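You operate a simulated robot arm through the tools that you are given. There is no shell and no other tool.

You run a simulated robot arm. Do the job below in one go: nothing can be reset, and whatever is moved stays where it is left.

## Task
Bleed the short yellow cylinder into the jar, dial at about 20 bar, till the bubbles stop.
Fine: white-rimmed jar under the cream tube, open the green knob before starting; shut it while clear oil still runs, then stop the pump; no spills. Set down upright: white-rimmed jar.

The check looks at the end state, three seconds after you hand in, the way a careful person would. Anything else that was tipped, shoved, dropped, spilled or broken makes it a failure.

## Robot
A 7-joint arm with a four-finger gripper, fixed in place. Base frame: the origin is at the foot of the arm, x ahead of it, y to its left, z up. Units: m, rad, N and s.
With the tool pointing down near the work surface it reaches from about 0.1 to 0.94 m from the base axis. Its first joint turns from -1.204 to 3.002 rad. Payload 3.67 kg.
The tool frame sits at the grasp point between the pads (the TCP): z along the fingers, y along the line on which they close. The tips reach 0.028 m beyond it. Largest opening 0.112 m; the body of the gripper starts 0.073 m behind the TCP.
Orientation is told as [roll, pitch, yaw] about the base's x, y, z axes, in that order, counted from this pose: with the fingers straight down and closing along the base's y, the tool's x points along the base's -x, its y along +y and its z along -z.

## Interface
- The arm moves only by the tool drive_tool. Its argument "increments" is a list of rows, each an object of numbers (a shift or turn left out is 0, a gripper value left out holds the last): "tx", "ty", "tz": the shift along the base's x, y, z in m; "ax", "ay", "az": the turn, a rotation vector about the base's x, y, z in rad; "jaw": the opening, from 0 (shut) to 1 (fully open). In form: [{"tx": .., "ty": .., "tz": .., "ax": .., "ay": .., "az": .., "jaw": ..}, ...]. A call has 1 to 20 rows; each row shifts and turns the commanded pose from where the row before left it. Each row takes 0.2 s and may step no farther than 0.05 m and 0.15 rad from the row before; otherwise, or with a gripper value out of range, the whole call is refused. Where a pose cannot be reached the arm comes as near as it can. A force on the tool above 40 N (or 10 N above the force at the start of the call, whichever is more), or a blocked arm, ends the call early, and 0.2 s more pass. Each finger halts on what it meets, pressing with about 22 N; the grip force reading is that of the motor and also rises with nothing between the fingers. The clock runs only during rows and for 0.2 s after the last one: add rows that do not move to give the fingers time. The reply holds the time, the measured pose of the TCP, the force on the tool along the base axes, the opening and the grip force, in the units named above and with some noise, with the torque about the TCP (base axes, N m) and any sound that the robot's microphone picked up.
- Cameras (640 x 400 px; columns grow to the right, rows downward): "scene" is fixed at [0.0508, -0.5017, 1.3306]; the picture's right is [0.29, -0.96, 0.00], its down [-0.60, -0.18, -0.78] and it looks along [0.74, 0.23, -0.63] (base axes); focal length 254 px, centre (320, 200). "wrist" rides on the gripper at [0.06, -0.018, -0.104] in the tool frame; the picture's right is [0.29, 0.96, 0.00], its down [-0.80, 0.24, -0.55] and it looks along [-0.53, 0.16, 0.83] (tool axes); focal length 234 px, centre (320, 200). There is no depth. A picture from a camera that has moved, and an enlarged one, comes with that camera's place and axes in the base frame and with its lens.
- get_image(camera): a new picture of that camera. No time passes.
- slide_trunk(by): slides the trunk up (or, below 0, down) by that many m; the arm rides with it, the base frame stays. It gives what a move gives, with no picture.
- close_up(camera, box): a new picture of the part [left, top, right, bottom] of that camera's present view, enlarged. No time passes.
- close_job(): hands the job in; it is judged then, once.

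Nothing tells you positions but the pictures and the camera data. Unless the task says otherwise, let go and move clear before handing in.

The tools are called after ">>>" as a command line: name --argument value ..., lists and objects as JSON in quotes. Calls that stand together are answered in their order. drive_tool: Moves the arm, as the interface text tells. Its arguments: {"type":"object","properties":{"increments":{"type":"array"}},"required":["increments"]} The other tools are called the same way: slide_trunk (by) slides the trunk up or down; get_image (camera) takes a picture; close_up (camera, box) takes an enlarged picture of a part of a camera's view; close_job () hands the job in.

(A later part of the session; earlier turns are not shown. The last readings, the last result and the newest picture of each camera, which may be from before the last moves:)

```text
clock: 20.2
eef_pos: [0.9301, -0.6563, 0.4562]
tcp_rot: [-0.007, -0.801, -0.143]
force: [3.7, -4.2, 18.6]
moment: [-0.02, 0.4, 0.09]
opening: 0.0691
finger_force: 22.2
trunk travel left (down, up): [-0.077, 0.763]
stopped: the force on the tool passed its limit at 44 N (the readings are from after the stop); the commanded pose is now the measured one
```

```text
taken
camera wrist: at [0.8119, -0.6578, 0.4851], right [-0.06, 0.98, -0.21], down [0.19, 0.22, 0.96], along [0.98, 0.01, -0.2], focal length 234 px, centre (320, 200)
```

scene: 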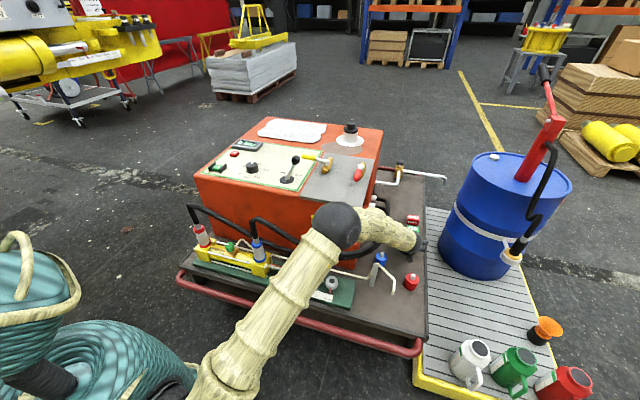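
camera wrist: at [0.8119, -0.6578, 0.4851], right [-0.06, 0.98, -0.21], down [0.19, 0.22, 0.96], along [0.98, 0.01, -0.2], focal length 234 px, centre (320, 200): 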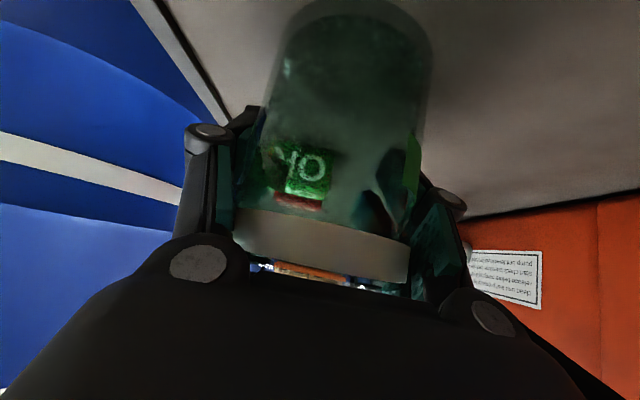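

Lowering met resistance, so the rim has probably come up against the palm as the jar was drawn inward. I'll check that the jar is upright before releasing.

>>> close_up --camera "scene" --box '[380, 215, 440, 265]'

>>> close_up --camera "wrist" --box '[170, 0, 490, 310]'

```text
8.00 times, centred on (410, 240) of scene
camera zoom: at [0.0508, -0.5017, 1.3306], right [0.29, -0.96, 0.0], down [-0.6, -0.18, -0.78], along [0.74, 0.23, -0.63], focal length 2030 px, centre (-400, -120)
```

zoom: 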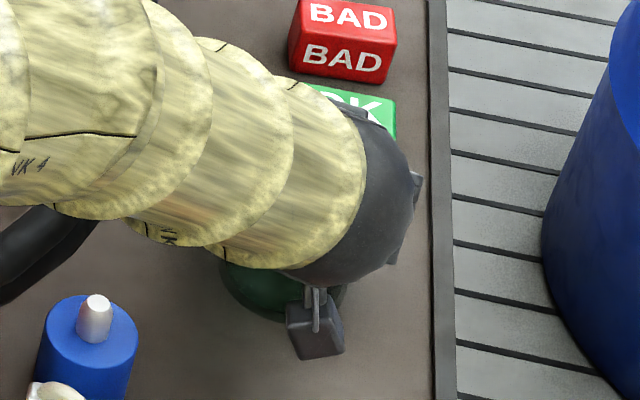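

```text
1.29 times, centred on (330, 155) of wrist
camera zoom: at [0.8119, -0.6578, 0.4851], right [-0.06, 0.98, -0.21], down [0.19, 0.22, 0.96], along [0.98, 0.01, -0.2], focal length 302 px, centre (307, 258)
```

zoom: 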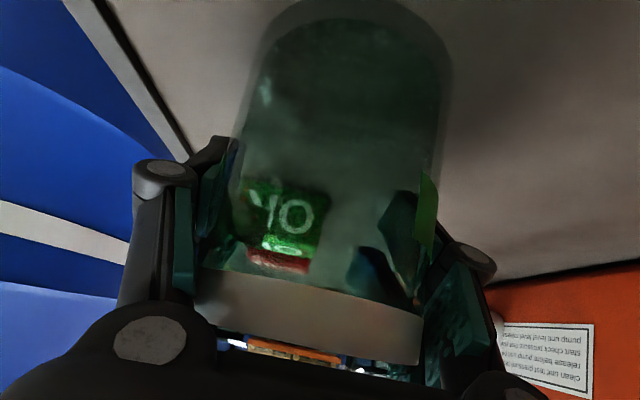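

The jar looks upright, with the fingertips hooked around its far side. I'll ease up a few millimetres to take the load off and then open slowly.

>>> drive_tool --increments '[{"tz": 0.004}, {}]'

```text
clock: 20.9
eef_pos: [0.9285, -0.6572, 0.4551]
tcp_rot: [-0.005, -0.793, -0.145]
force: [4.3, 0.7, 9.0]
moment: [-0.17, -0.3, 0.11]
opening: 0.0691
finger_force: 22.0
trunk travel left (down, up): [-0.077, 0.763]
```

>>> drive_tool --increments '[{"tz": 0.004}, {"jaw": 0.66}, {"jaw": 0.7}, {"jaw": 0.76}, {"jaw": 0.84}, {"jaw": 0.92}, {"jaw": 1.0}, {}]'

>>> get_image --camera "wrist"

>>> close_up --camera "scene" --box '[380, 215, 440, 265]'

```text
clock: 22.6
eef_pos: [0.9295, -0.657, 0.4578]
tcp_rot: [-0.004, -0.794, -0.147]
force: [-0.2, -0.6, -0.2]
moment: [-0.03, 0.04, -0.02]
opening: 0.1122
finger_force: 0.1
trunk travel left (down, up): [-0.077, 0.763]
```

```text
taken
camera wrist: at [0.811, -0.6583, 0.4891], right [-0.06, 0.98, -0.21], down [0.2, 0.21, 0.96], along [0.98, 0.01, -0.21], focal length 234 px, centre (320, 200)
```

wrist: 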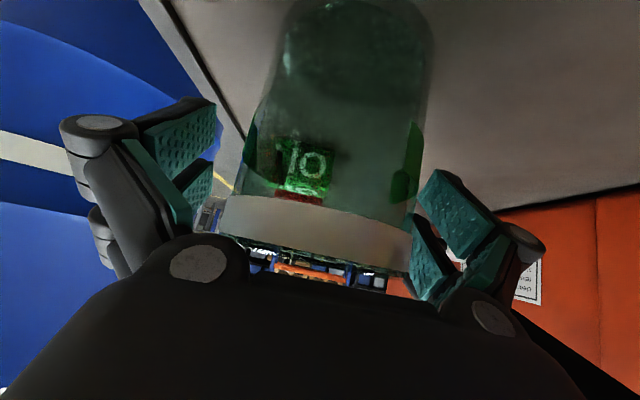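

```text
8.00 times, centred on (410, 240) of scene
camera zoom: at [0.0508, -0.5017, 1.3306], right [0.29, -0.96, 0.0], down [-0.6, -0.18, -0.78], along [0.74, 0.23, -0.63], focal length 2030 px, centre (-400, -120)
```

zoom: 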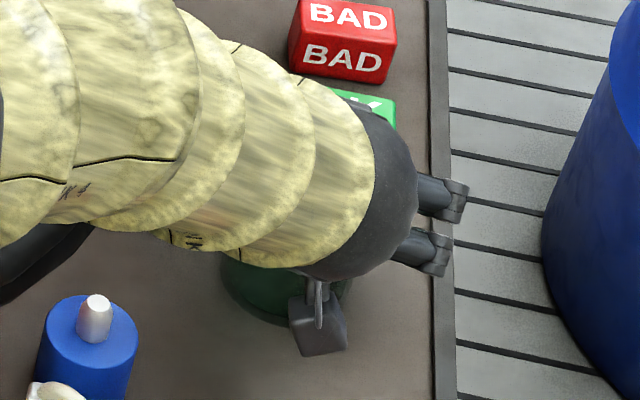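

The jar is standing free and the tool is unloaded. I'll center the tool better on the jar axis, about 1 cm back and a bit deeper, and watch whether the closing width grows to the full jar diameter.

>>> drive_tool --increments '[{"tx": -0.006, "tz": -0.006}, {"tx": -0.004, "tz": -0.006, "ty": 0.002}, {"tz": -0.006}, {}]'

>>> get_image --camera "wrist"

```text
clock: 23.6
eef_pos: [0.9175, -0.6562, 0.4415]
tcp_rot: [-0.002, -0.794, -0.147]
force: [0.4, 0.2, -0.4]
moment: [0.01, 0.01, 0.01]
opening: 0.1118
finger_force: 0.1
trunk travel left (down, up): [-0.077, 0.763]
```

```text
taken
camera wrist: at [0.8005, -0.6558, 0.4715], right [-0.06, 0.98, -0.21], down [0.2, 0.21, 0.96], along [0.98, 0.01, -0.21], focal length 234 px, centre (320, 200)
```

wrist: 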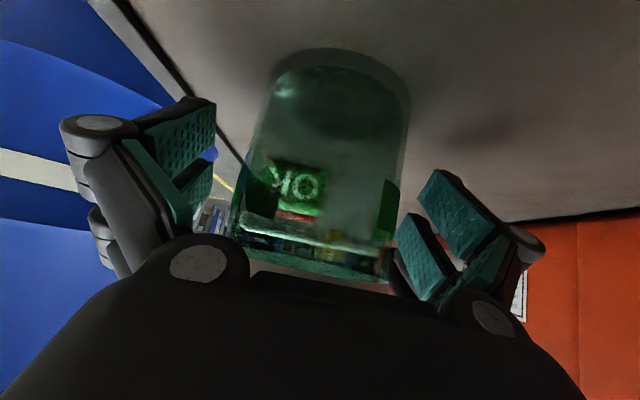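

Well centered now. I'll close slowly.

>>> drive_tool --increments '[{"jaw": 0.88}, {"jaw": 0.82}, {"jaw": 0.78}, {"jaw": 0.74}, {"jaw": 0.7}, {"jaw": 0.66}, {"jaw": 0.6}, {"jaw": 0.5}, {}]'

>>> close_up --camera "wrist" --box '[170, 0, 490, 310]'

```text
clock: 25.6
eef_pos: [0.9165, -0.6546, 0.4439]
tcp_rot: [-0.003, -0.795, -0.146]
force: [-0.5, -0.8, 5.6]
moment: [0.0, -0.09, -0.02]
opening: 0.0734
finger_force: 22.4
trunk travel left (down, up): [-0.077, 0.763]
```

```text
1.29 times, centred on (330, 155) of wrist
camera zoom: at [0.8003, -0.6558, 0.4726], right [-0.06, 0.98, -0.21], down [0.2, 0.22, 0.96], along [0.98, 0.01, -0.2], focal length 302 px, centre (307, 258)
```

zoom: 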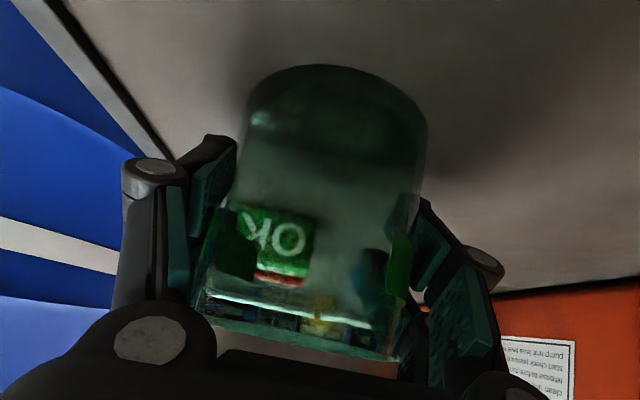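

The closing width is 0.073 and the pads sit on the jar's sides. I'll try a very slow lift of a few millimetres and watch the force and the view.

>>> drive_tool --increments '[{"tz": 0.003, "jaw": 0.3}, {"tz": 0.003}, {"tz": 0.003}, {"tz": 0.003}, {}]'

>>> close_up --camera "wrist" --box '[170, 0, 490, 310]'

>>> close_up --camera "scene" --box '[380, 215, 440, 265]'

```text
clock: 26.9
eef_pos: [0.9179, -0.6561, 0.4523]
tcp_rot: [-0.004, -0.793, -0.147]
force: [0.2, 0.1, -1.5]
moment: [-0.02, 0.03, 0.0]
opening: 0.0733
finger_force: 21.8
trunk travel left (down, up): [-0.077, 0.763]
```

```text
1.29 times, centred on (330, 155) of wrist
camera zoom: at [0.8011, -0.6556, 0.4827], right [-0.06, 0.98, -0.21], down [0.2, 0.21, 0.96], along [0.98, 0.01, -0.21], focal length 302 px, centre (307, 258)
```

zoom: 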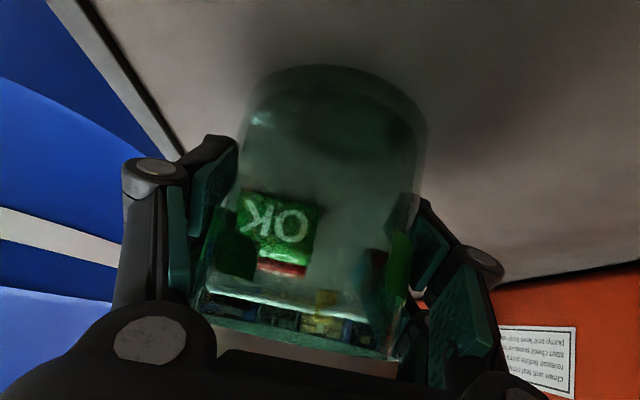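

```text
8.00 times, centred on (410, 240) of scene
camera zoom: at [0.0508, -0.5017, 1.3306], right [0.29, -0.96, 0.0], down [-0.6, -0.18, -0.78], along [0.74, 0.23, -0.63], focal length 2030 px, centre (-400, -120)
```

zoom: 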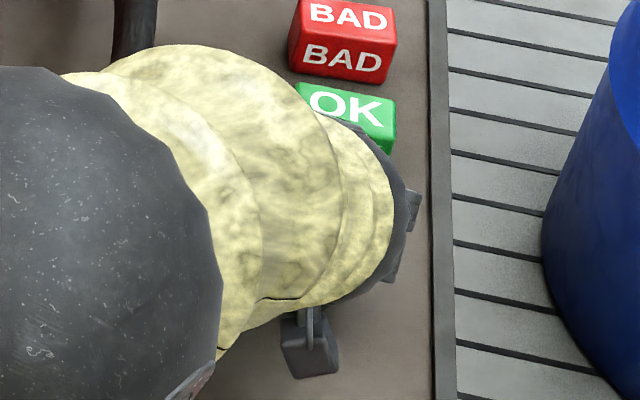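

The jar is now lifted: the force reads -1.5 N and its position between the pads is unchanged. The arm's elbow has shifted, so I'll check the full view.

>>> get_image --camera "scene"

```text
taken
```

scene: 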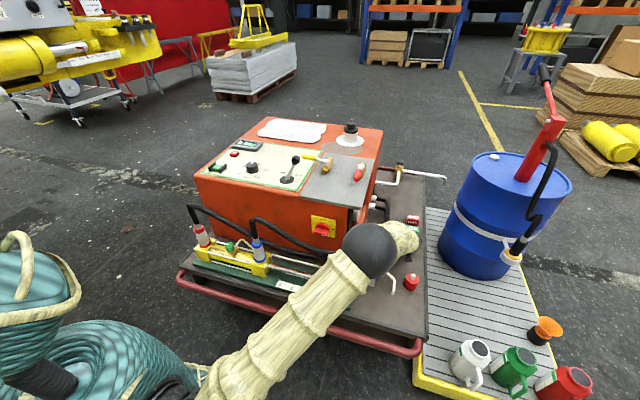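

The elbow has swung to the right, toward the spout area. I'll raise the trunk straight up to gain clearance all round.

>>> slide_trunk --by 0.05

>>> get_image --camera "wrist"

```text
clock: 27.8
eef_pos: [0.9179, -0.6551, 0.5015]
tcp_rot: [-0.003, -0.792, -0.148]
force: [-0.4, 0.0, -1.6]
moment: [-0.02, -0.04, 0.01]
opening: 0.0726
finger_force: 21.9
trunk travel left (down, up): [-0.127, 0.713]
```

```text
taken
camera wrist: at [0.8012, -0.6559, 0.5322], right [-0.06, 0.98, -0.21], down [0.2, 0.21, 0.96], along [0.98, 0.01, -0.21], focal length 234 px, centre (320, 200)
```

wrist: 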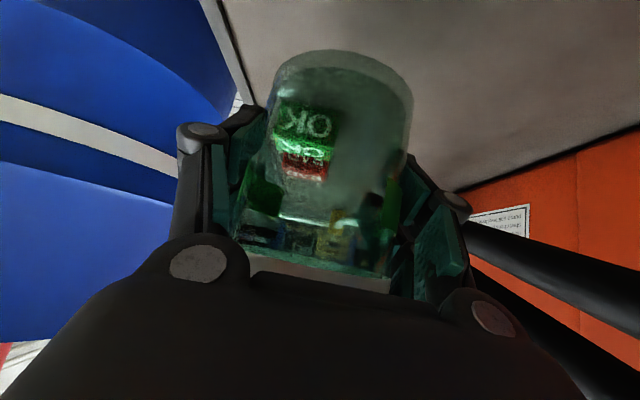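

The jar rides up with the gripper. I'll raise further so that it clears the spout and post, then bring it inward.

>>> slide_trunk --by 0.2

>>> get_image --camera "scene"

>>> get_image --camera "wrist"

```text
clock: 29.9
eef_pos: [0.9179, -0.656, 0.7023]
tcp_rot: [0.0, -0.792, -0.148]
force: [-0.3, 0.6, -1.6]
moment: [-0.06, 0.0, 0.0]
opening: 0.0722
finger_force: 22.7
trunk travel left (down, up): [-0.327, 0.513]
```

```text
taken
```

scene: 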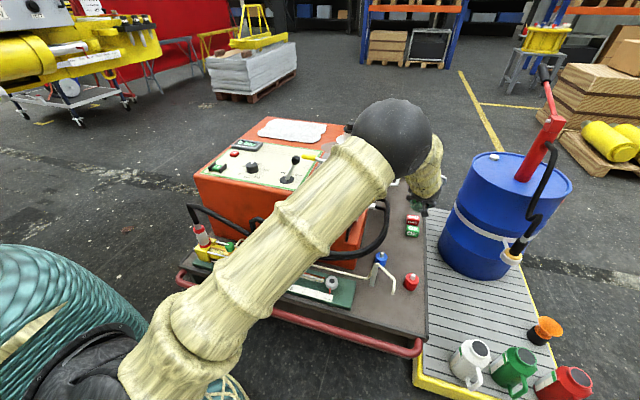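

```text
taken
camera wrist: at [0.8013, -0.656, 0.7324], right [-0.06, 0.98, -0.21], down [0.2, 0.21, 0.96], along [0.98, 0.01, -0.21], focal length 234 px, centre (320, 200)
```

wrist: 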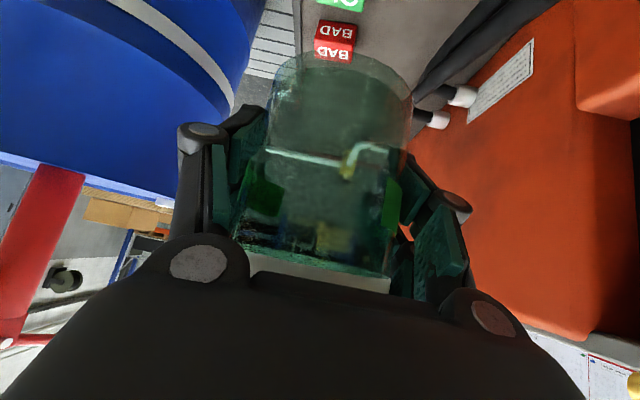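

The jar is held upright and clear, with its axis about at the TCP. I'll carry it inward at this height to a staging point short of the spout, in two steps.

>>> drive_tool --increments '[{"tx": -0.03, "ty": 0.004}, {"tx": -0.03, "ty": 0.004}, {"tx": -0.03, "ty": 0.004}, {"tx": -0.03, "ty": 0.004}, {"tx": -0.03, "ty": 0.004}, {"tx": -0.03, "ty": 0.004}, {}]'

>>> get_image --camera "scene"

```text
clock: 31.5
eef_pos: [0.7404, -0.6317, 0.7025]
tcp_rot: [-0.002, -0.795, -0.149]
force: [0.6, -0.3, -0.7]
moment: [0.03, 0.0, 0.03]
opening: 0.0724
finger_force: 22.1
trunk travel left (down, up): [-0.327, 0.513]
```

```text
taken
```

scene: 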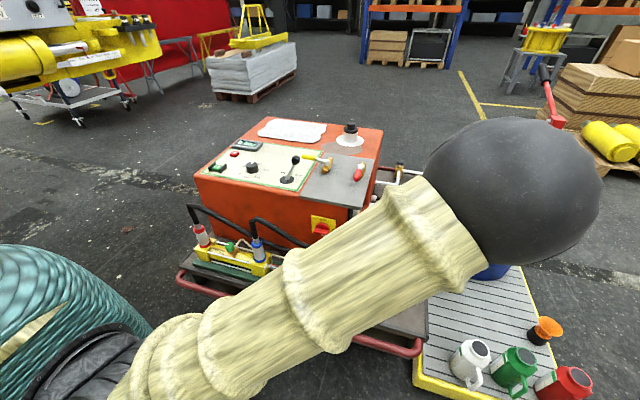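

The elbow is swinging out to the right because the tool heading is twisted from the arm's plane. I'll yaw the tool toward the radial direction, which keeps the jar upright, to bring the elbow back.

>>> drive_tool --increments '[{"az": -0.11}, {"az": -0.11}, {"az": -0.11}, {"az": -0.11}, {"az": -0.11}, {}]'

>>> get_image --camera "scene"

>>> get_image --camera "wrist"

```text
clock: 32.9
eef_pos: [0.737, -0.6313, 0.7031]
tcp_rot: [-0.003, -0.792, -0.697]
force: [0.4, -0.7, -1.3]
moment: [-0.01, 0.0, -0.03]
opening: 0.072
finger_force: 21.7
trunk travel left (down, up): [-0.327, 0.513]
```

```text
taken
```

scene: 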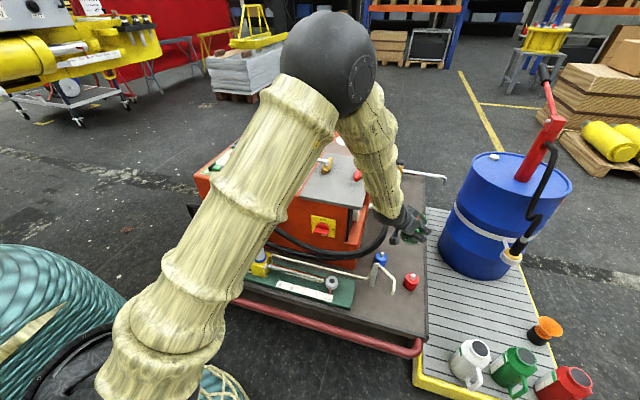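

```text
taken
camera wrist: at [0.6378, -0.5711, 0.7331], right [0.46, 0.86, -0.21], down [0.28, 0.08, 0.96], along [0.84, -0.5, -0.21], focal length 234 px, centre (320, 200)
```

wrist: 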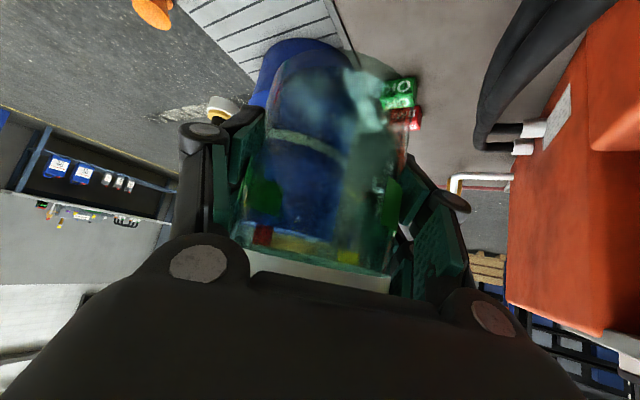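

The elbow is back in plane. To keep enough wrist range near the base I'll raise the arm and lower the trunk by the same amount, so the jar stays at this height.

>>> drive_tool --increments '[{"tz": 0.03}, {"tz": 0.04}, {"tz": 0.04}, {"tz": 0.04}, {"tz": 0.03}, {}]'

>>> slide_trunk --by -0.18

>>> get_image --camera "scene"

```text
clock: 34.3
eef_pos: [0.7386, -0.6295, 0.8831]
tcp_rot: [-0.003, -0.792, -0.697]
force: [1.3, 0.2, -1.5]
moment: [0.01, -0.01, 0.01]
opening: 0.0717
finger_force: 22.0
trunk travel left (down, up): [-0.327, 0.513]
```

```text
clock: 36.3
eef_pos: [0.7389, -0.6294, 0.7028]
tcp_rot: [-0.003, -0.796, -0.696]
force: [-0.3, 1.0, -1.4]
moment: [0.02, -0.02, -0.01]
opening: 0.071
finger_force: 21.5
trunk travel left (down, up): [-0.147, 0.693]
```

```text
taken
```

scene: 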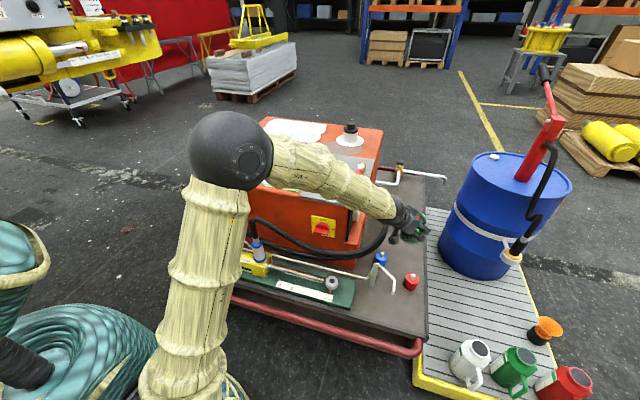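

The grip opening is shrinking slowly, so I'll check whether the jar is creeping in the fingers.

>>> close_up --camera "wrist" --box '[170, 0, 490, 310]'

>>> close_up --camera "scene" --box '[360, 180, 450, 300]'

```text
1.29 times, centred on (330, 155) of wrist
camera zoom: at [0.6393, -0.5689, 0.7334], right [0.46, 0.86, -0.21], down [0.28, 0.08, 0.96], along [0.84, -0.5, -0.21], focal length 302 px, centre (307, 258)
```

zoom: 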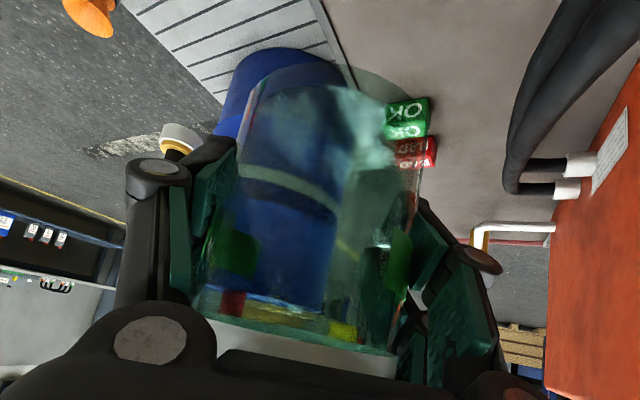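

```text
3.33 times, centred on (405, 240) of scene
camera zoom: at [0.0508, -0.5017, 1.3306], right [0.29, -0.96, 0.0], down [-0.6, -0.18, -0.78], along [0.74, 0.23, -0.63], focal length 846 px, centre (37, 67)
```

zoom: 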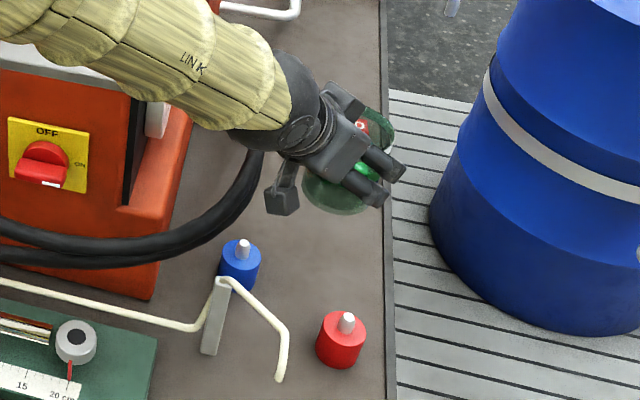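

The jar has not moved relative to the pads. I'll carry on inward to the staging point at about (0.50, -0.60).

>>> drive_tool --increments '[{"tx": -0.03, "ty": 0.0032}, {"tx": -0.03, "ty": 0.0032}, {"tx": -0.03, "ty": 0.0032}, {"tx": -0.03, "ty": 0.0032}, {"tx": -0.03, "ty": 0.0032}, {"tx": -0.03, "ty": 0.0032}, {"tx": -0.03, "ty": 0.0032}, {"tx": -0.029, "ty": 0.0032}, {}]'

>>> get_image --camera "scene"

>>> get_image --camera "wrist"

```text
clock: 38.3
eef_pos: [0.4979, -0.6032, 0.7023]
tcp_rot: [-0.003, -0.795, -0.696]
force: [0.7, -0.1, -1.4]
moment: [-0.01, 0.02, -0.02]
opening: 0.0705
finger_force: 21.5
trunk travel left (down, up): [-0.147, 0.693]
```

```text
taken
```

scene: 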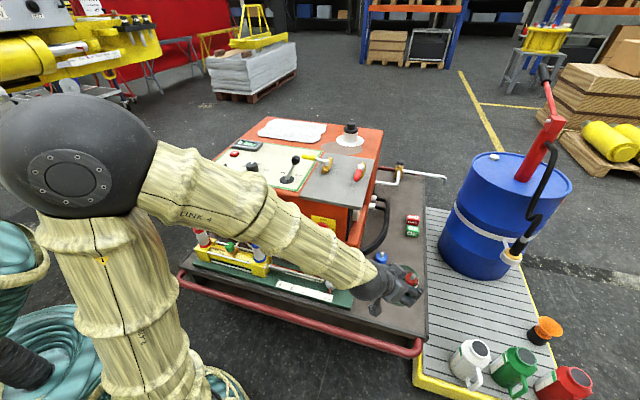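

```text
taken
camera wrist: at [0.3975, -0.543, 0.7329], right [0.46, 0.86, -0.21], down [0.28, 0.08, 0.96], along [0.84, -0.5, -0.21], focal length 234 px, centre (320, 200)
```

wrist: 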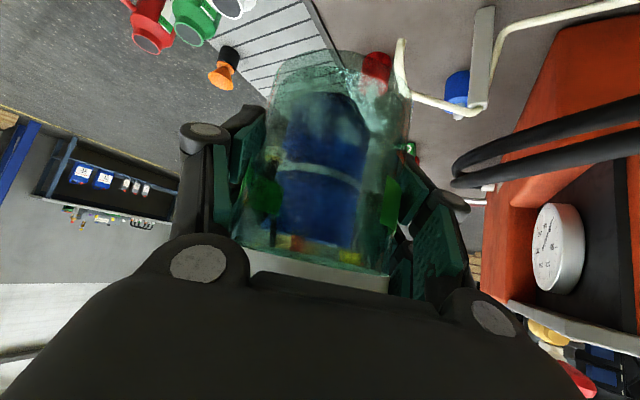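

Staging is reached, and this view gives a fresh angle on the spout. I'll enlarge it to pin down the tip.

>>> close_up --camera "wrist" --box '[350, 0, 510, 140]'

>>> close_up --camera "scene" --box '[360, 240, 430, 330]'

```text
2.86 times, centred on (430, 70) of wrist
camera zoom: at [0.3975, -0.543, 0.7329], right [0.46, 0.86, -0.21], down [0.28, 0.08, 0.96], along [0.84, -0.5, -0.21], focal length 669 px, centre (6, 571)
```

zoom: 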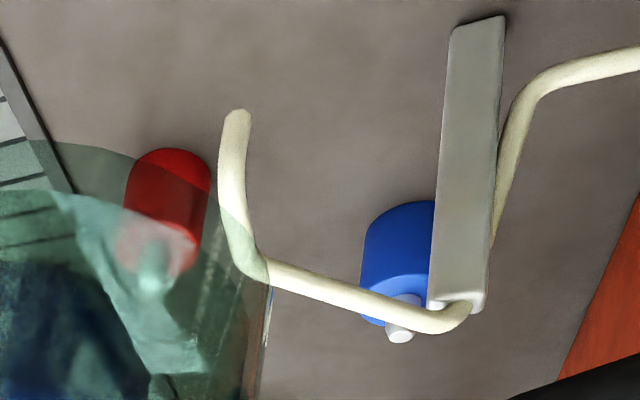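

```text
4.44 times, centred on (395, 285) of scene
camera zoom: at [0.0508, -0.5017, 1.3306], right [0.29, -0.96, 0.0], down [-0.6, -0.18, -0.78], along [0.74, 0.23, -0.63], focal length 1128 px, centre (-13, -178)
```

zoom: 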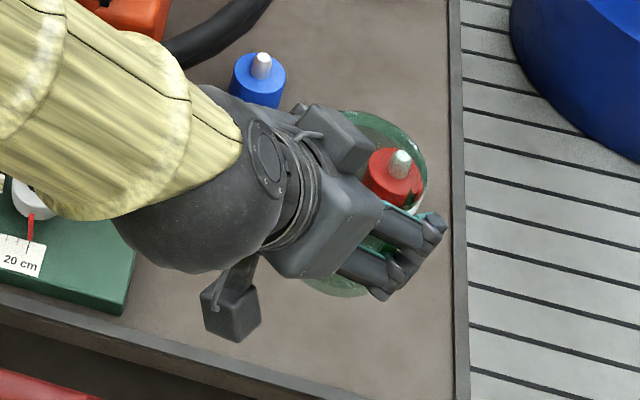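

The spout tip is confirmed near (0.581, -0.603, 0.52), pointing toward the robot and down. I'll descend diagonally in front of it at (0.525, -0.655), clear of the rail and the tube, then slide the jar under the tip at low height.

>>> drive_tool --increments '[{"tx": 0.013, "ty": -0.026}, {"tx": 0.014, "ty": -0.026}, {}]'

>>> slide_trunk --by -0.1

>>> get_image --camera "scene"

>>> get_image --camera "wrist"

```text
clock: 39.1
eef_pos: [0.5283, -0.6559, 0.7012]
tcp_rot: [-0.002, -0.793, -0.695]
force: [-0.7, -0.1, -1.0]
moment: [0.0, 0.02, 0.03]
opening: 0.0704
finger_force: 22.1
trunk travel left (down, up): [-0.147, 0.693]
```

```text
clock: 40.5
eef_pos: [0.5283, -0.656, 0.6013]
tcp_rot: [-0.004, -0.794, -0.696]
force: [-0.5, -0.4, -0.5]
moment: [-0.01, -0.01, 0.01]
opening: 0.0705
finger_force: 22.3
trunk travel left (down, up): [-0.047, 0.793]
```

```text
taken
```

scene: 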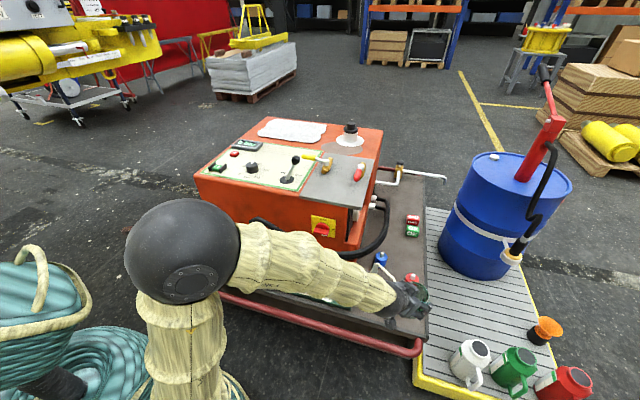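

```text
taken
camera wrist: at [0.4287, -0.5948, 0.6318], right [0.46, 0.86, -0.21], down [0.28, 0.08, 0.96], along [0.84, -0.5, -0.21], focal length 234 px, centre (320, 200)
```

wrist: 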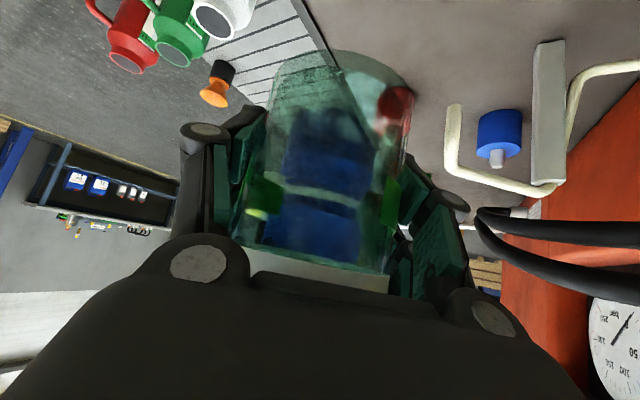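

Clear of the spout on all sides. I'll continue the descent.

>>> drive_tool --increments '[{"tz": -0.025}, {"tz": -0.025}, {"tz": -0.025}, {"tz": -0.025}, {"tz": -0.02}, {}]'

>>> get_image --camera "wrist"

>>> close_up --camera "scene" --box '[350, 240, 440, 330]'

```text
clock: 41.9
eef_pos: [0.5296, -0.6558, 0.4797]
tcp_rot: [-0.004, -0.795, -0.698]
force: [-0.2, 0.4, -0.1]
moment: [-0.01, 0.01, -0.02]
opening: 0.0702
finger_force: 22.1
trunk travel left (down, up): [-0.047, 0.793]
```

```text
taken
camera wrist: at [0.4298, -0.5959, 0.5108], right [0.46, 0.86, -0.21], down [0.28, 0.08, 0.96], along [0.84, -0.5, -0.21], focal length 234 px, centre (320, 200)
```

wrist: 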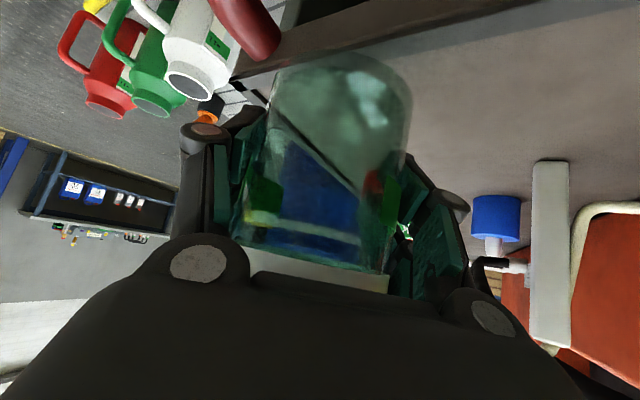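

```text
4.44 times, centred on (395, 285) of scene
camera zoom: at [0.0508, -0.5017, 1.3306], right [0.29, -0.96, 0.0], down [-0.6, -0.18, -0.78], along [0.74, 0.23, -0.63], focal length 1128 px, centre (-13, -178)
```

zoom: 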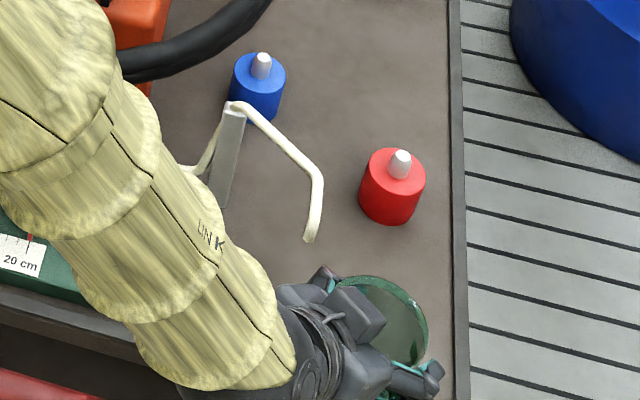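

The jar is low now and I need to see exactly where the deck's front edge lies. I'll enlarge that part of the view.

>>> close_up --camera "wrist" --box '[210, 0, 500, 130]'

>>> close_up --camera "scene" --box '[370, 260, 440, 360]'

```text
2.21 times, centred on (355, 65) of wrist
camera zoom: at [0.4298, -0.5959, 0.5108], right [0.46, 0.86, -0.21], down [0.28, 0.08, 0.96], along [0.84, -0.5, -0.21], focal length 517 px, centre (243, 498)
```

zoom: 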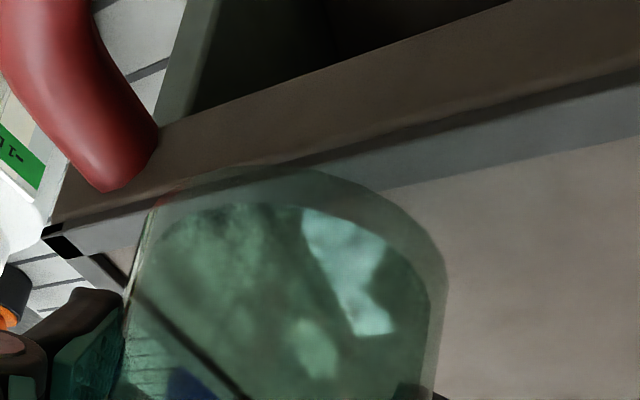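

```text
4.00 times, centred on (405, 310) of scene
camera zoom: at [0.0508, -0.5017, 1.3306], right [0.29, -0.96, 0.0], down [-0.6, -0.18, -0.78], along [0.74, 0.23, -0.63], focal length 1015 px, centre (-20, -240)
```

zoom: 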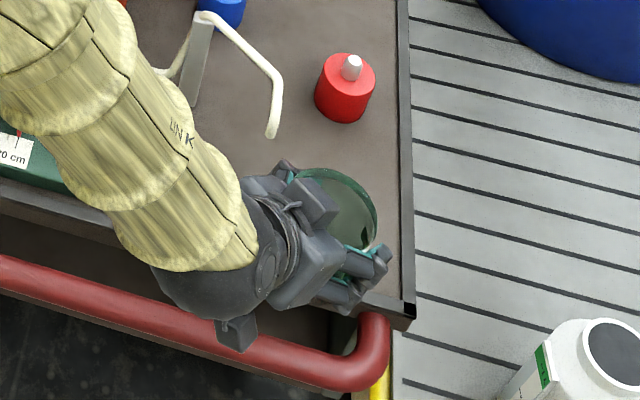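

The deck has a raised front lip (x about 0.518 to 0.530, top about 0.406), so the jar must be set down inside it. I'll turn the heading so the fingers stay out from under the spout, then cross the lip to the right of the spout before lowering.

>>> drive_tool --increments '[{"az": 0.1}, {"az": 0.1}, {"az": 0.1}, {"az": 0.1}, {}]'

>>> get_image --camera "scene"

>>> get_image --camera "wrist"

```text
clock: 43.1
eef_pos: [0.5294, -0.6562, 0.4817]
tcp_rot: [-0.003, -0.795, -0.295]
force: [-0.2, -0.5, -1.8]
moment: [0.01, 0.02, 0.0]
opening: 0.07
finger_force: 22.3
trunk travel left (down, up): [-0.047, 0.793]
```

```text
taken
```

scene: 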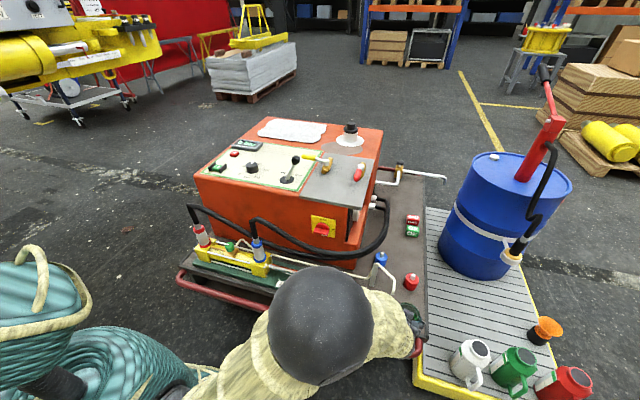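

```text
taken
camera wrist: at [0.413, -0.6393, 0.5119], right [0.09, 0.97, -0.21], down [0.23, 0.18, 0.96], along [0.97, -0.13, -0.21], focal length 234 px, centre (320, 200)
```

wrist: 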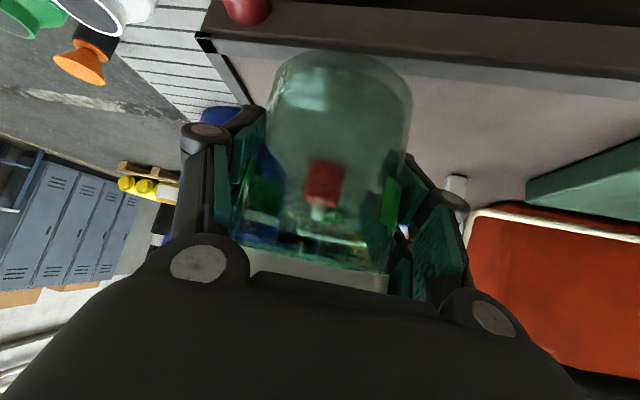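

The arm configuration is fine. I'll cross over the lip now, staying to the right of the spout.

>>> drive_tool --increments '[{"tx": 0.015, "ty": -0.005}, {"tx": 0.015, "ty": -0.004}, {"tx": 0.017, "ty": -0.003}, {}]'

>>> get_image --camera "wrist"

>>> close_up --camera "scene" --box '[360, 250, 440, 350]'

```text
clock: 44.1
eef_pos: [0.5747, -0.6671, 0.4816]
tcp_rot: [-0.001, -0.794, -0.296]
force: [0.0, 0.2, -1.0]
moment: [0.02, -0.04, -0.03]
opening: 0.07
finger_force: 22.0
trunk travel left (down, up): [-0.047, 0.793]
```

```text
taken
camera wrist: at [0.4593, -0.6503, 0.5117], right [0.09, 0.97, -0.21], down [0.23, 0.18, 0.96], along [0.97, -0.13, -0.21], focal length 234 px, centre (320, 200)
```

wrist: 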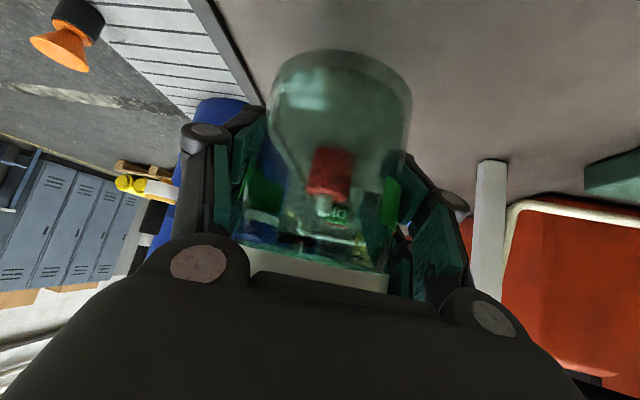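

```text
4.00 times, centred on (400, 300) of scene
camera zoom: at [0.0508, -0.5017, 1.3306], right [0.29, -0.96, 0.0], down [-0.6, -0.18, -0.78], along [0.74, 0.23, -0.63], focal length 1015 px, centre (0, -200)
```

zoom: 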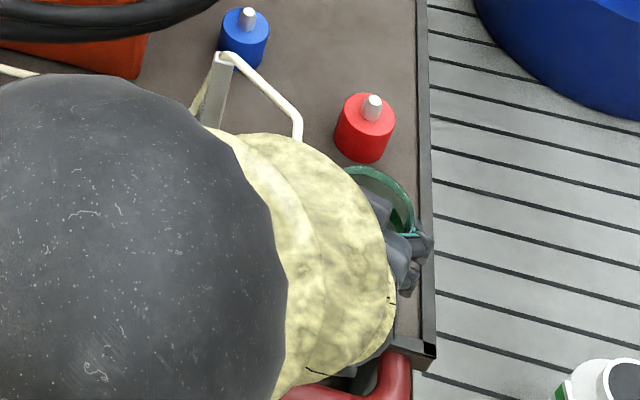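

Over the deck now. I'll lower to a few millimetres above the surface.

>>> drive_tool --increments '[{"tz": -0.012}, {"tz": -0.012}, {"tz": -0.007}, {}]'

>>> get_image --camera "wrist"

```text
clock: 45.1
eef_pos: [0.5774, -0.6678, 0.4516]
tcp_rot: [-0.005, -0.793, -0.295]
force: [-0.6, 0.2, -1.8]
moment: [0.0, -0.04, 0.02]
opening: 0.07
finger_force: 22.1
trunk travel left (down, up): [-0.047, 0.793]
```

```text
taken
camera wrist: at [0.4609, -0.6499, 0.4809], right [0.09, 0.97, -0.21], down [0.23, 0.18, 0.96], along [0.97, -0.13, -0.21], focal length 234 px, centre (320, 200)
```

wrist: 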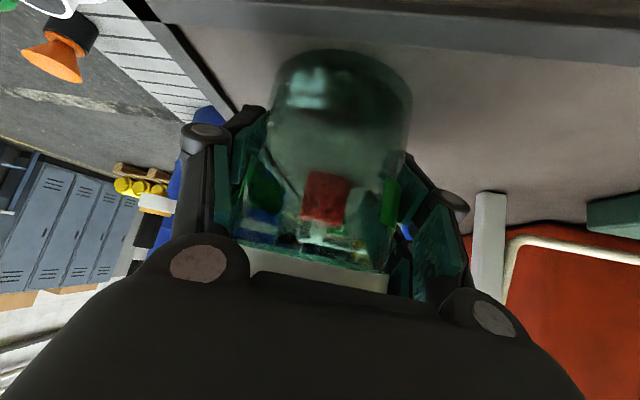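

No contact and the lip is just behind the jar. Now I'll slide left by about 6.5 cm, under the spout.

>>> drive_tool --increments '[{"ty": 0.013}, {"ty": 0.013}, {"ty": 0.013}, {"ty": 0.013}, {"ty": 0.012, "tx": 0.002}, {}]'

>>> get_image --camera "wrist"

>>> close_up --camera "scene" --box '[360, 250, 440, 350]'

```text
clock: 46.5
eef_pos: [0.578, -0.6038, 0.4499]
tcp_rot: [-0.003, -0.794, -0.297]
force: [-0.5, -0.5, -1.5]
moment: [0.01, 0.01, 0.03]
opening: 0.0697
finger_force: 22.6
trunk travel left (down, up): [-0.047, 0.793]
```

```text
taken
camera wrist: at [0.4631, -0.587, 0.4794], right [0.09, 0.97, -0.21], down [0.23, 0.18, 0.96], along [0.97, -0.13, -0.21], focal length 234 px, centre (320, 200)
```

wrist: 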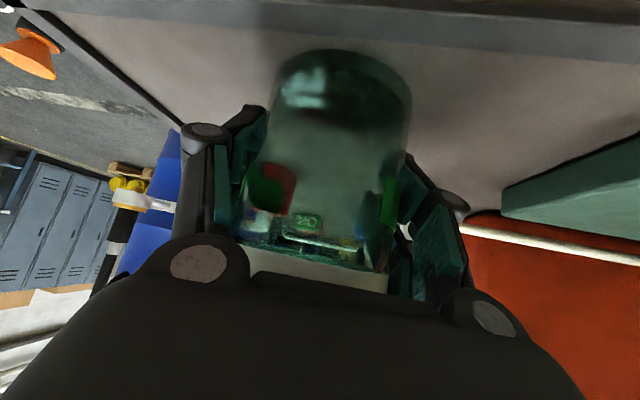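

```text
4.00 times, centred on (400, 300) of scene
camera zoom: at [0.0508, -0.5017, 1.3306], right [0.29, -0.96, 0.0], down [-0.6, -0.18, -0.78], along [0.74, 0.23, -0.63], focal length 1015 px, centre (0, -200)
```

zoom: 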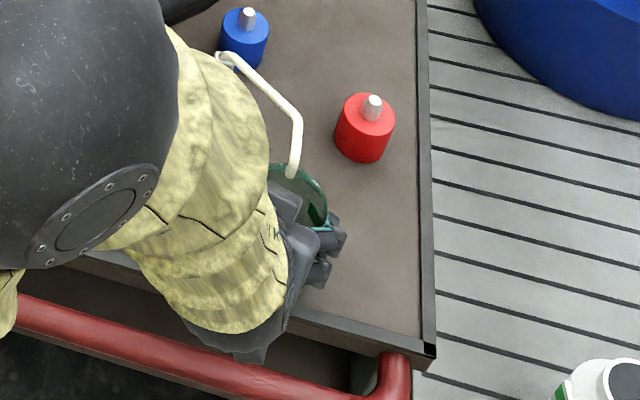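

The jar is under the spout tip. I'll lower in 2 mm steps until it touches the deck.

>>> drive_tool --increments '[{"tz": -0.002}, {"tz": -0.002}, {}]'

>>> close_up --camera "wrist" --box '[170, 0, 490, 310]'

```text
clock: 47.3
eef_pos: [0.5778, -0.6035, 0.4457]
tcp_rot: [-0.002, -0.795, -0.297]
force: [0.0, -0.3, -1.0]
moment: [0.0, -0.01, 0.01]
opening: 0.0695
finger_force: 22.2
trunk travel left (down, up): [-0.047, 0.793]
```

```text
1.29 times, centred on (330, 155) of wrist
camera zoom: at [0.462, -0.5866, 0.4761], right [0.09, 0.97, -0.21], down [0.23, 0.18, 0.96], along [0.97, -0.13, -0.21], focal length 302 px, centre (307, 258)
```

zoom: 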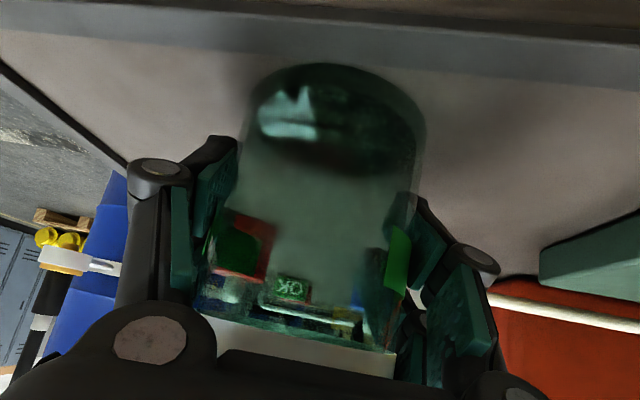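

>>> drive_tool --increments '[{"tz": -0.0015}, {"tz": -0.0015}, {}]'

```text
clock: 48.1
eef_pos: [0.5771, -0.6041, 0.444]
tcp_rot: [-0.005, -0.796, -0.295]
force: [-2.1, 1.5, 9.4]
moment: [-0.08, -0.21, -0.06]
opening: 0.0698
finger_force: 22.2
trunk travel left (down, up): [-0.047, 0.793]
```

The jar touches the deck, with the force up to 9 N. I'll ease 1 mm and open the fingers gradually.

>>> drive_tool --increments '[{"tz": 0.001}, {"jaw": 0.64}, {"jaw": 0.66}, {"jaw": 0.7}, {"jaw": 0.76}, {"jaw": 0.84}, {"jaw": 0.92}, {"jaw": 1.0}, {}]'

>>> get_image --camera "wrist"

>>> close_up --camera "scene" --box '[360, 250, 440, 350]'

```text
clock: 50.1
eef_pos: [0.5769, -0.6045, 0.4449]
tcp_rot: [-0.003, -0.794, -0.297]
force: [-0.3, 0.3, 0.4]
moment: [0.0, 0.0, 0.02]
opening: 0.1119
finger_force: 0.0
trunk travel left (down, up): [-0.047, 0.793]
```

```text
taken
camera wrist: at [0.4619, -0.587, 0.475], right [0.09, 0.97, -0.21], down [0.23, 0.18, 0.96], along [0.97, -0.13, -0.21], focal length 234 px, centre (320, 200)
```

wrist: 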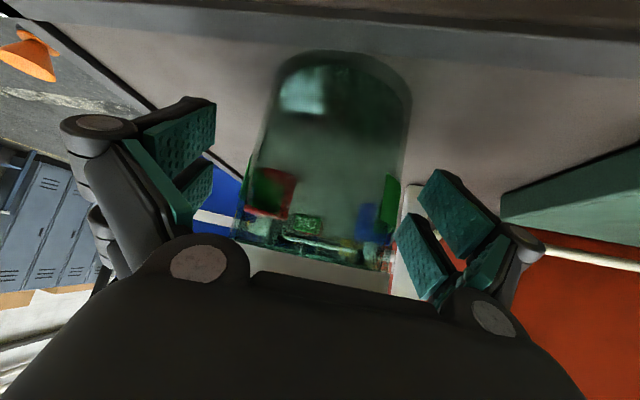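

```text
4.00 times, centred on (400, 300) of scene
camera zoom: at [0.0508, -0.5017, 1.3306], right [0.29, -0.96, 0.0], down [-0.6, -0.18, -0.78], along [0.74, 0.23, -0.63], focal length 1015 px, centre (0, -200)
```

zoom: 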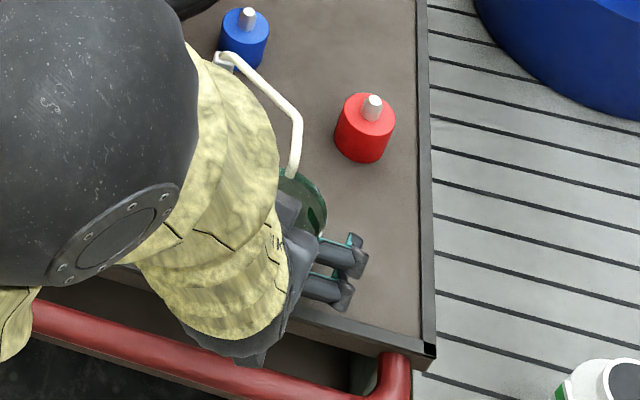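

The jar stands free under the spout. I'll retract along the tool axis, back and up.

>>> drive_tool --increments '[{"tx": -0.0205, "ty": 0.0062, "tz": 0.021}, {"tx": -0.0205, "ty": 0.0062, "tz": 0.021}, {"tx": -0.0205, "ty": 0.0062, "tz": 0.021}, {"tx": -0.0205, "ty": 0.0062, "tz": 0.021}, {"tx": -0.0205, "ty": 0.0062, "tz": 0.03}, {"tx": -0.0205, "ty": 0.0062, "tz": 0.03}, {"tz": 0.04}, {}]'

>>> get_image --camera "wrist"

>>> get_image --camera "scene"

```text
clock: 51.9
eef_pos: [0.4527, -0.5681, 0.6291]
tcp_rot: [-0.002, -0.794, -0.297]
force: [0.2, 0.2, 0.0]
moment: [0.0, -0.04, 0.01]
opening: 0.1122
finger_force: 0.2
trunk travel left (down, up): [-0.047, 0.793]
```

```text
taken
camera wrist: at [0.3377, -0.551, 0.6592], right [0.09, 0.97, -0.21], down [0.23, 0.18, 0.96], along [0.97, -0.13, -0.21], focal length 234 px, centre (320, 200)
```

wrist: 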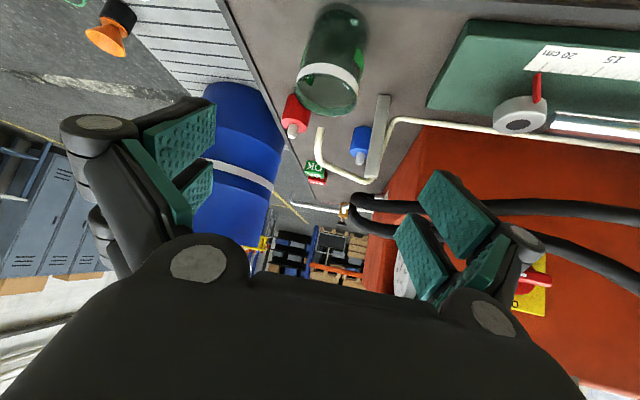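

```text
taken
```

scene: 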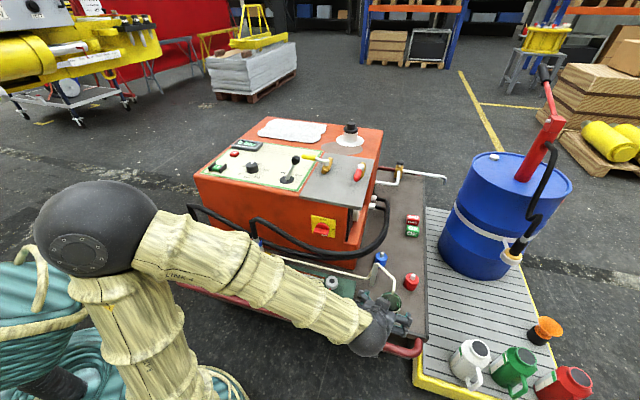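

The jar stands upright on the deck below the spout. I'll enlarge both views to confirm the spout is over the opening.

>>> close_up --camera "wrist" --box '[270, 0, 420, 200]'

>>> close_up --camera "scene" --box '[360, 240, 440, 330]'

```text
2.00 times, centred on (345, 100) of wrist
camera zoom: at [0.3377, -0.551, 0.6592], right [0.09, 0.97, -0.21], down [0.23, 0.18, 0.96], along [0.97, -0.13, -0.21], focal length 468 px, centre (270, 400)
```

zoom: 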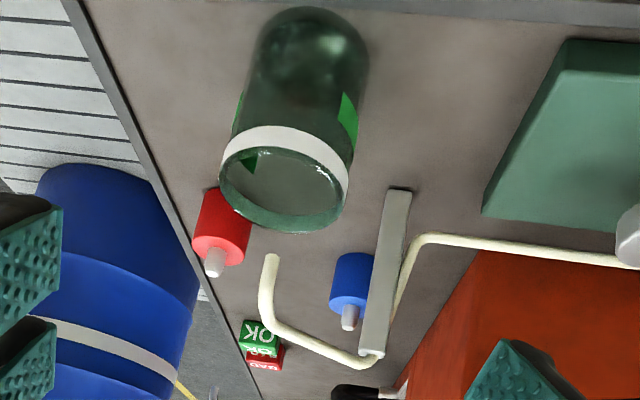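

```text
4.44 times, centred on (400, 285) of scene
camera zoom: at [0.0508, -0.5017, 1.3306], right [0.29, -0.96, 0.0], down [-0.6, -0.18, -0.78], along [0.74, 0.23, -0.63], focal length 1128 px, centre (-36, -178)
```

zoom: 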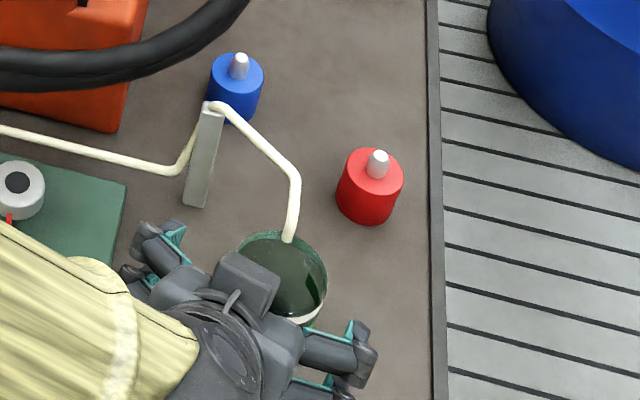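

The jar axis is near (0.575, -0.601), right under the tip. Next I'll raise the trunk, straighten the tool and go over the panel to look at the dial.

>>> slide_trunk --by 0.4

>>> drive_tool --increments '[{"ax": 0.0387, "ay": 0.1265}, {"ax": 0.0387, "ay": 0.1265}, {"ax": 0.0387, "ay": 0.1265}, {"ax": 0.0387, "ay": 0.1265}, {"ax": 0.0387, "ay": 0.1265}, {"ax": 0.0387, "ay": 0.1265}, {"az": 0.1}, {"az": 0.1}, {"az": 0.097}, {}]'

>>> get_image --camera "scene"

```text
clock: 55.7
eef_pos: [0.4535, -0.5683, 1.0289]
tcp_rot: [-0.003, -0.794, -0.297]
force: [-0.2, 0.6, -0.2]
moment: [-0.01, 0.0, 0.01]
opening: 0.1119
finger_force: 0.1
trunk travel left (down, up): [-0.447, 0.393]
```

```text
clock: 57.9
eef_pos: [0.4546, -0.5686, 1.0271]
tcp_rot: [-0.006, 0.001, 0.003]
force: [-0.1, -0.4, -0.2]
moment: [0.01, 0.0, 0.03]
opening: 0.112
finger_force: 0.0
trunk travel left (down, up): [-0.447, 0.393]
```

```text
taken
```

scene: 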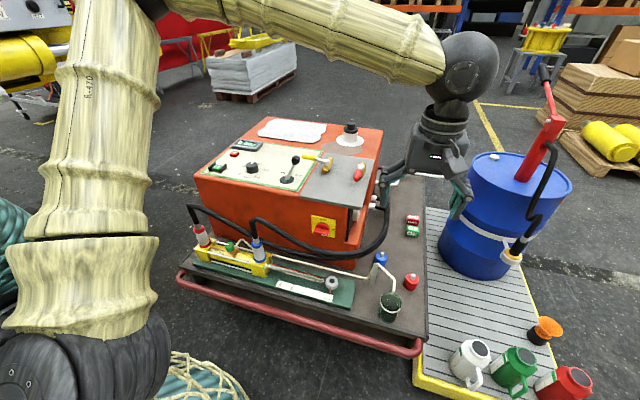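

The jar is standing neatly under the spout. I'll move over the cylinder to view the green knob, the hoses and the panel.

>>> drive_tool --increments '[{"ty": 0.047, "tx": 0.004}, {"ty": 0.047, "tx": 0.004}, {"ty": 0.047, "tx": 0.004}, {"ty": 0.047, "tx": 0.004}, {"ty": 0.047, "tx": 0.004}, {"ty": 0.047, "tx": 0.004}, {"ty": 0.047, "tx": 0.004}, {"ty": 0.047, "tx": 0.004}, {"ty": 0.047, "tx": 0.004}, {"ty": 0.047, "tx": 0.004}, {"ty": 0.047, "tx": 0.004}, {"ty": 0.047, "tx": 0.004}, {}]'

>>> get_image --camera "wrist"

>>> close_up --camera "wrist" --box '[230, 40, 430, 170]'

```text
clock: 58.5
eef_pos: [0.4383, -0.4901, 0.8773]
tcp_rot: [0.014, 0.385, -0.031]
force: [0.9, 0.0, -1.1]
moment: [-0.01, 0.08, -0.02]
opening: 0.1123
finger_force: 0.0
trunk travel left (down, up): [-0.447, 0.393]
stopped in row 3: the arm was blocked; the commanded pose is now the measured one
```

```text
taken
camera wrist: at [0.4213, -0.5089, 0.996], right [-0.23, 0.96, 0.12], down [0.95, 0.2, 0.22], along [0.18, 0.17, -0.97], focal length 234 px, centre (320, 200)
```

wrist: 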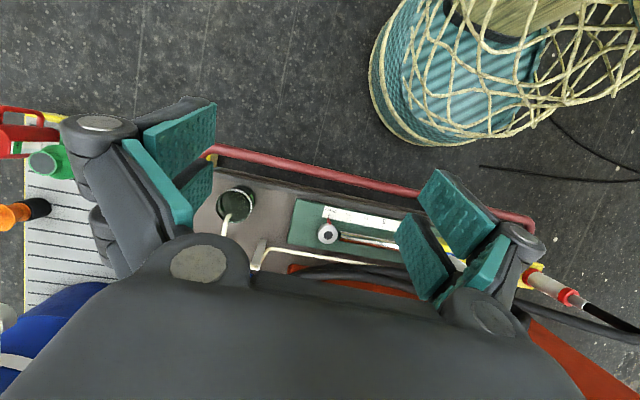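

```text
3.08 times, centred on (330, 105) of wrist
camera zoom: at [0.4213, -0.5089, 0.996], right [-0.23, 0.96, 0.12], down [0.95, 0.2, 0.22], along [0.18, 0.17, -0.97], focal length 720 px, centre (289, 492)
```

zoom: 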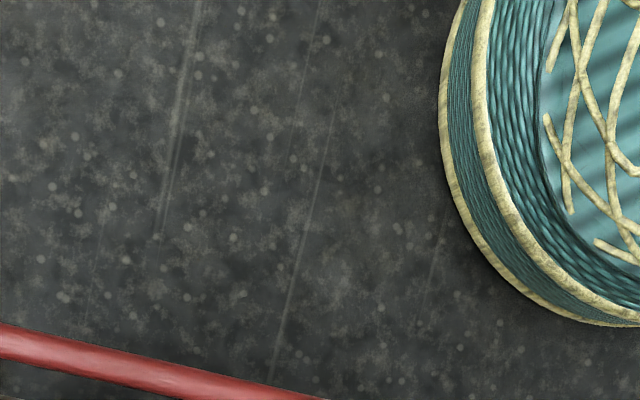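

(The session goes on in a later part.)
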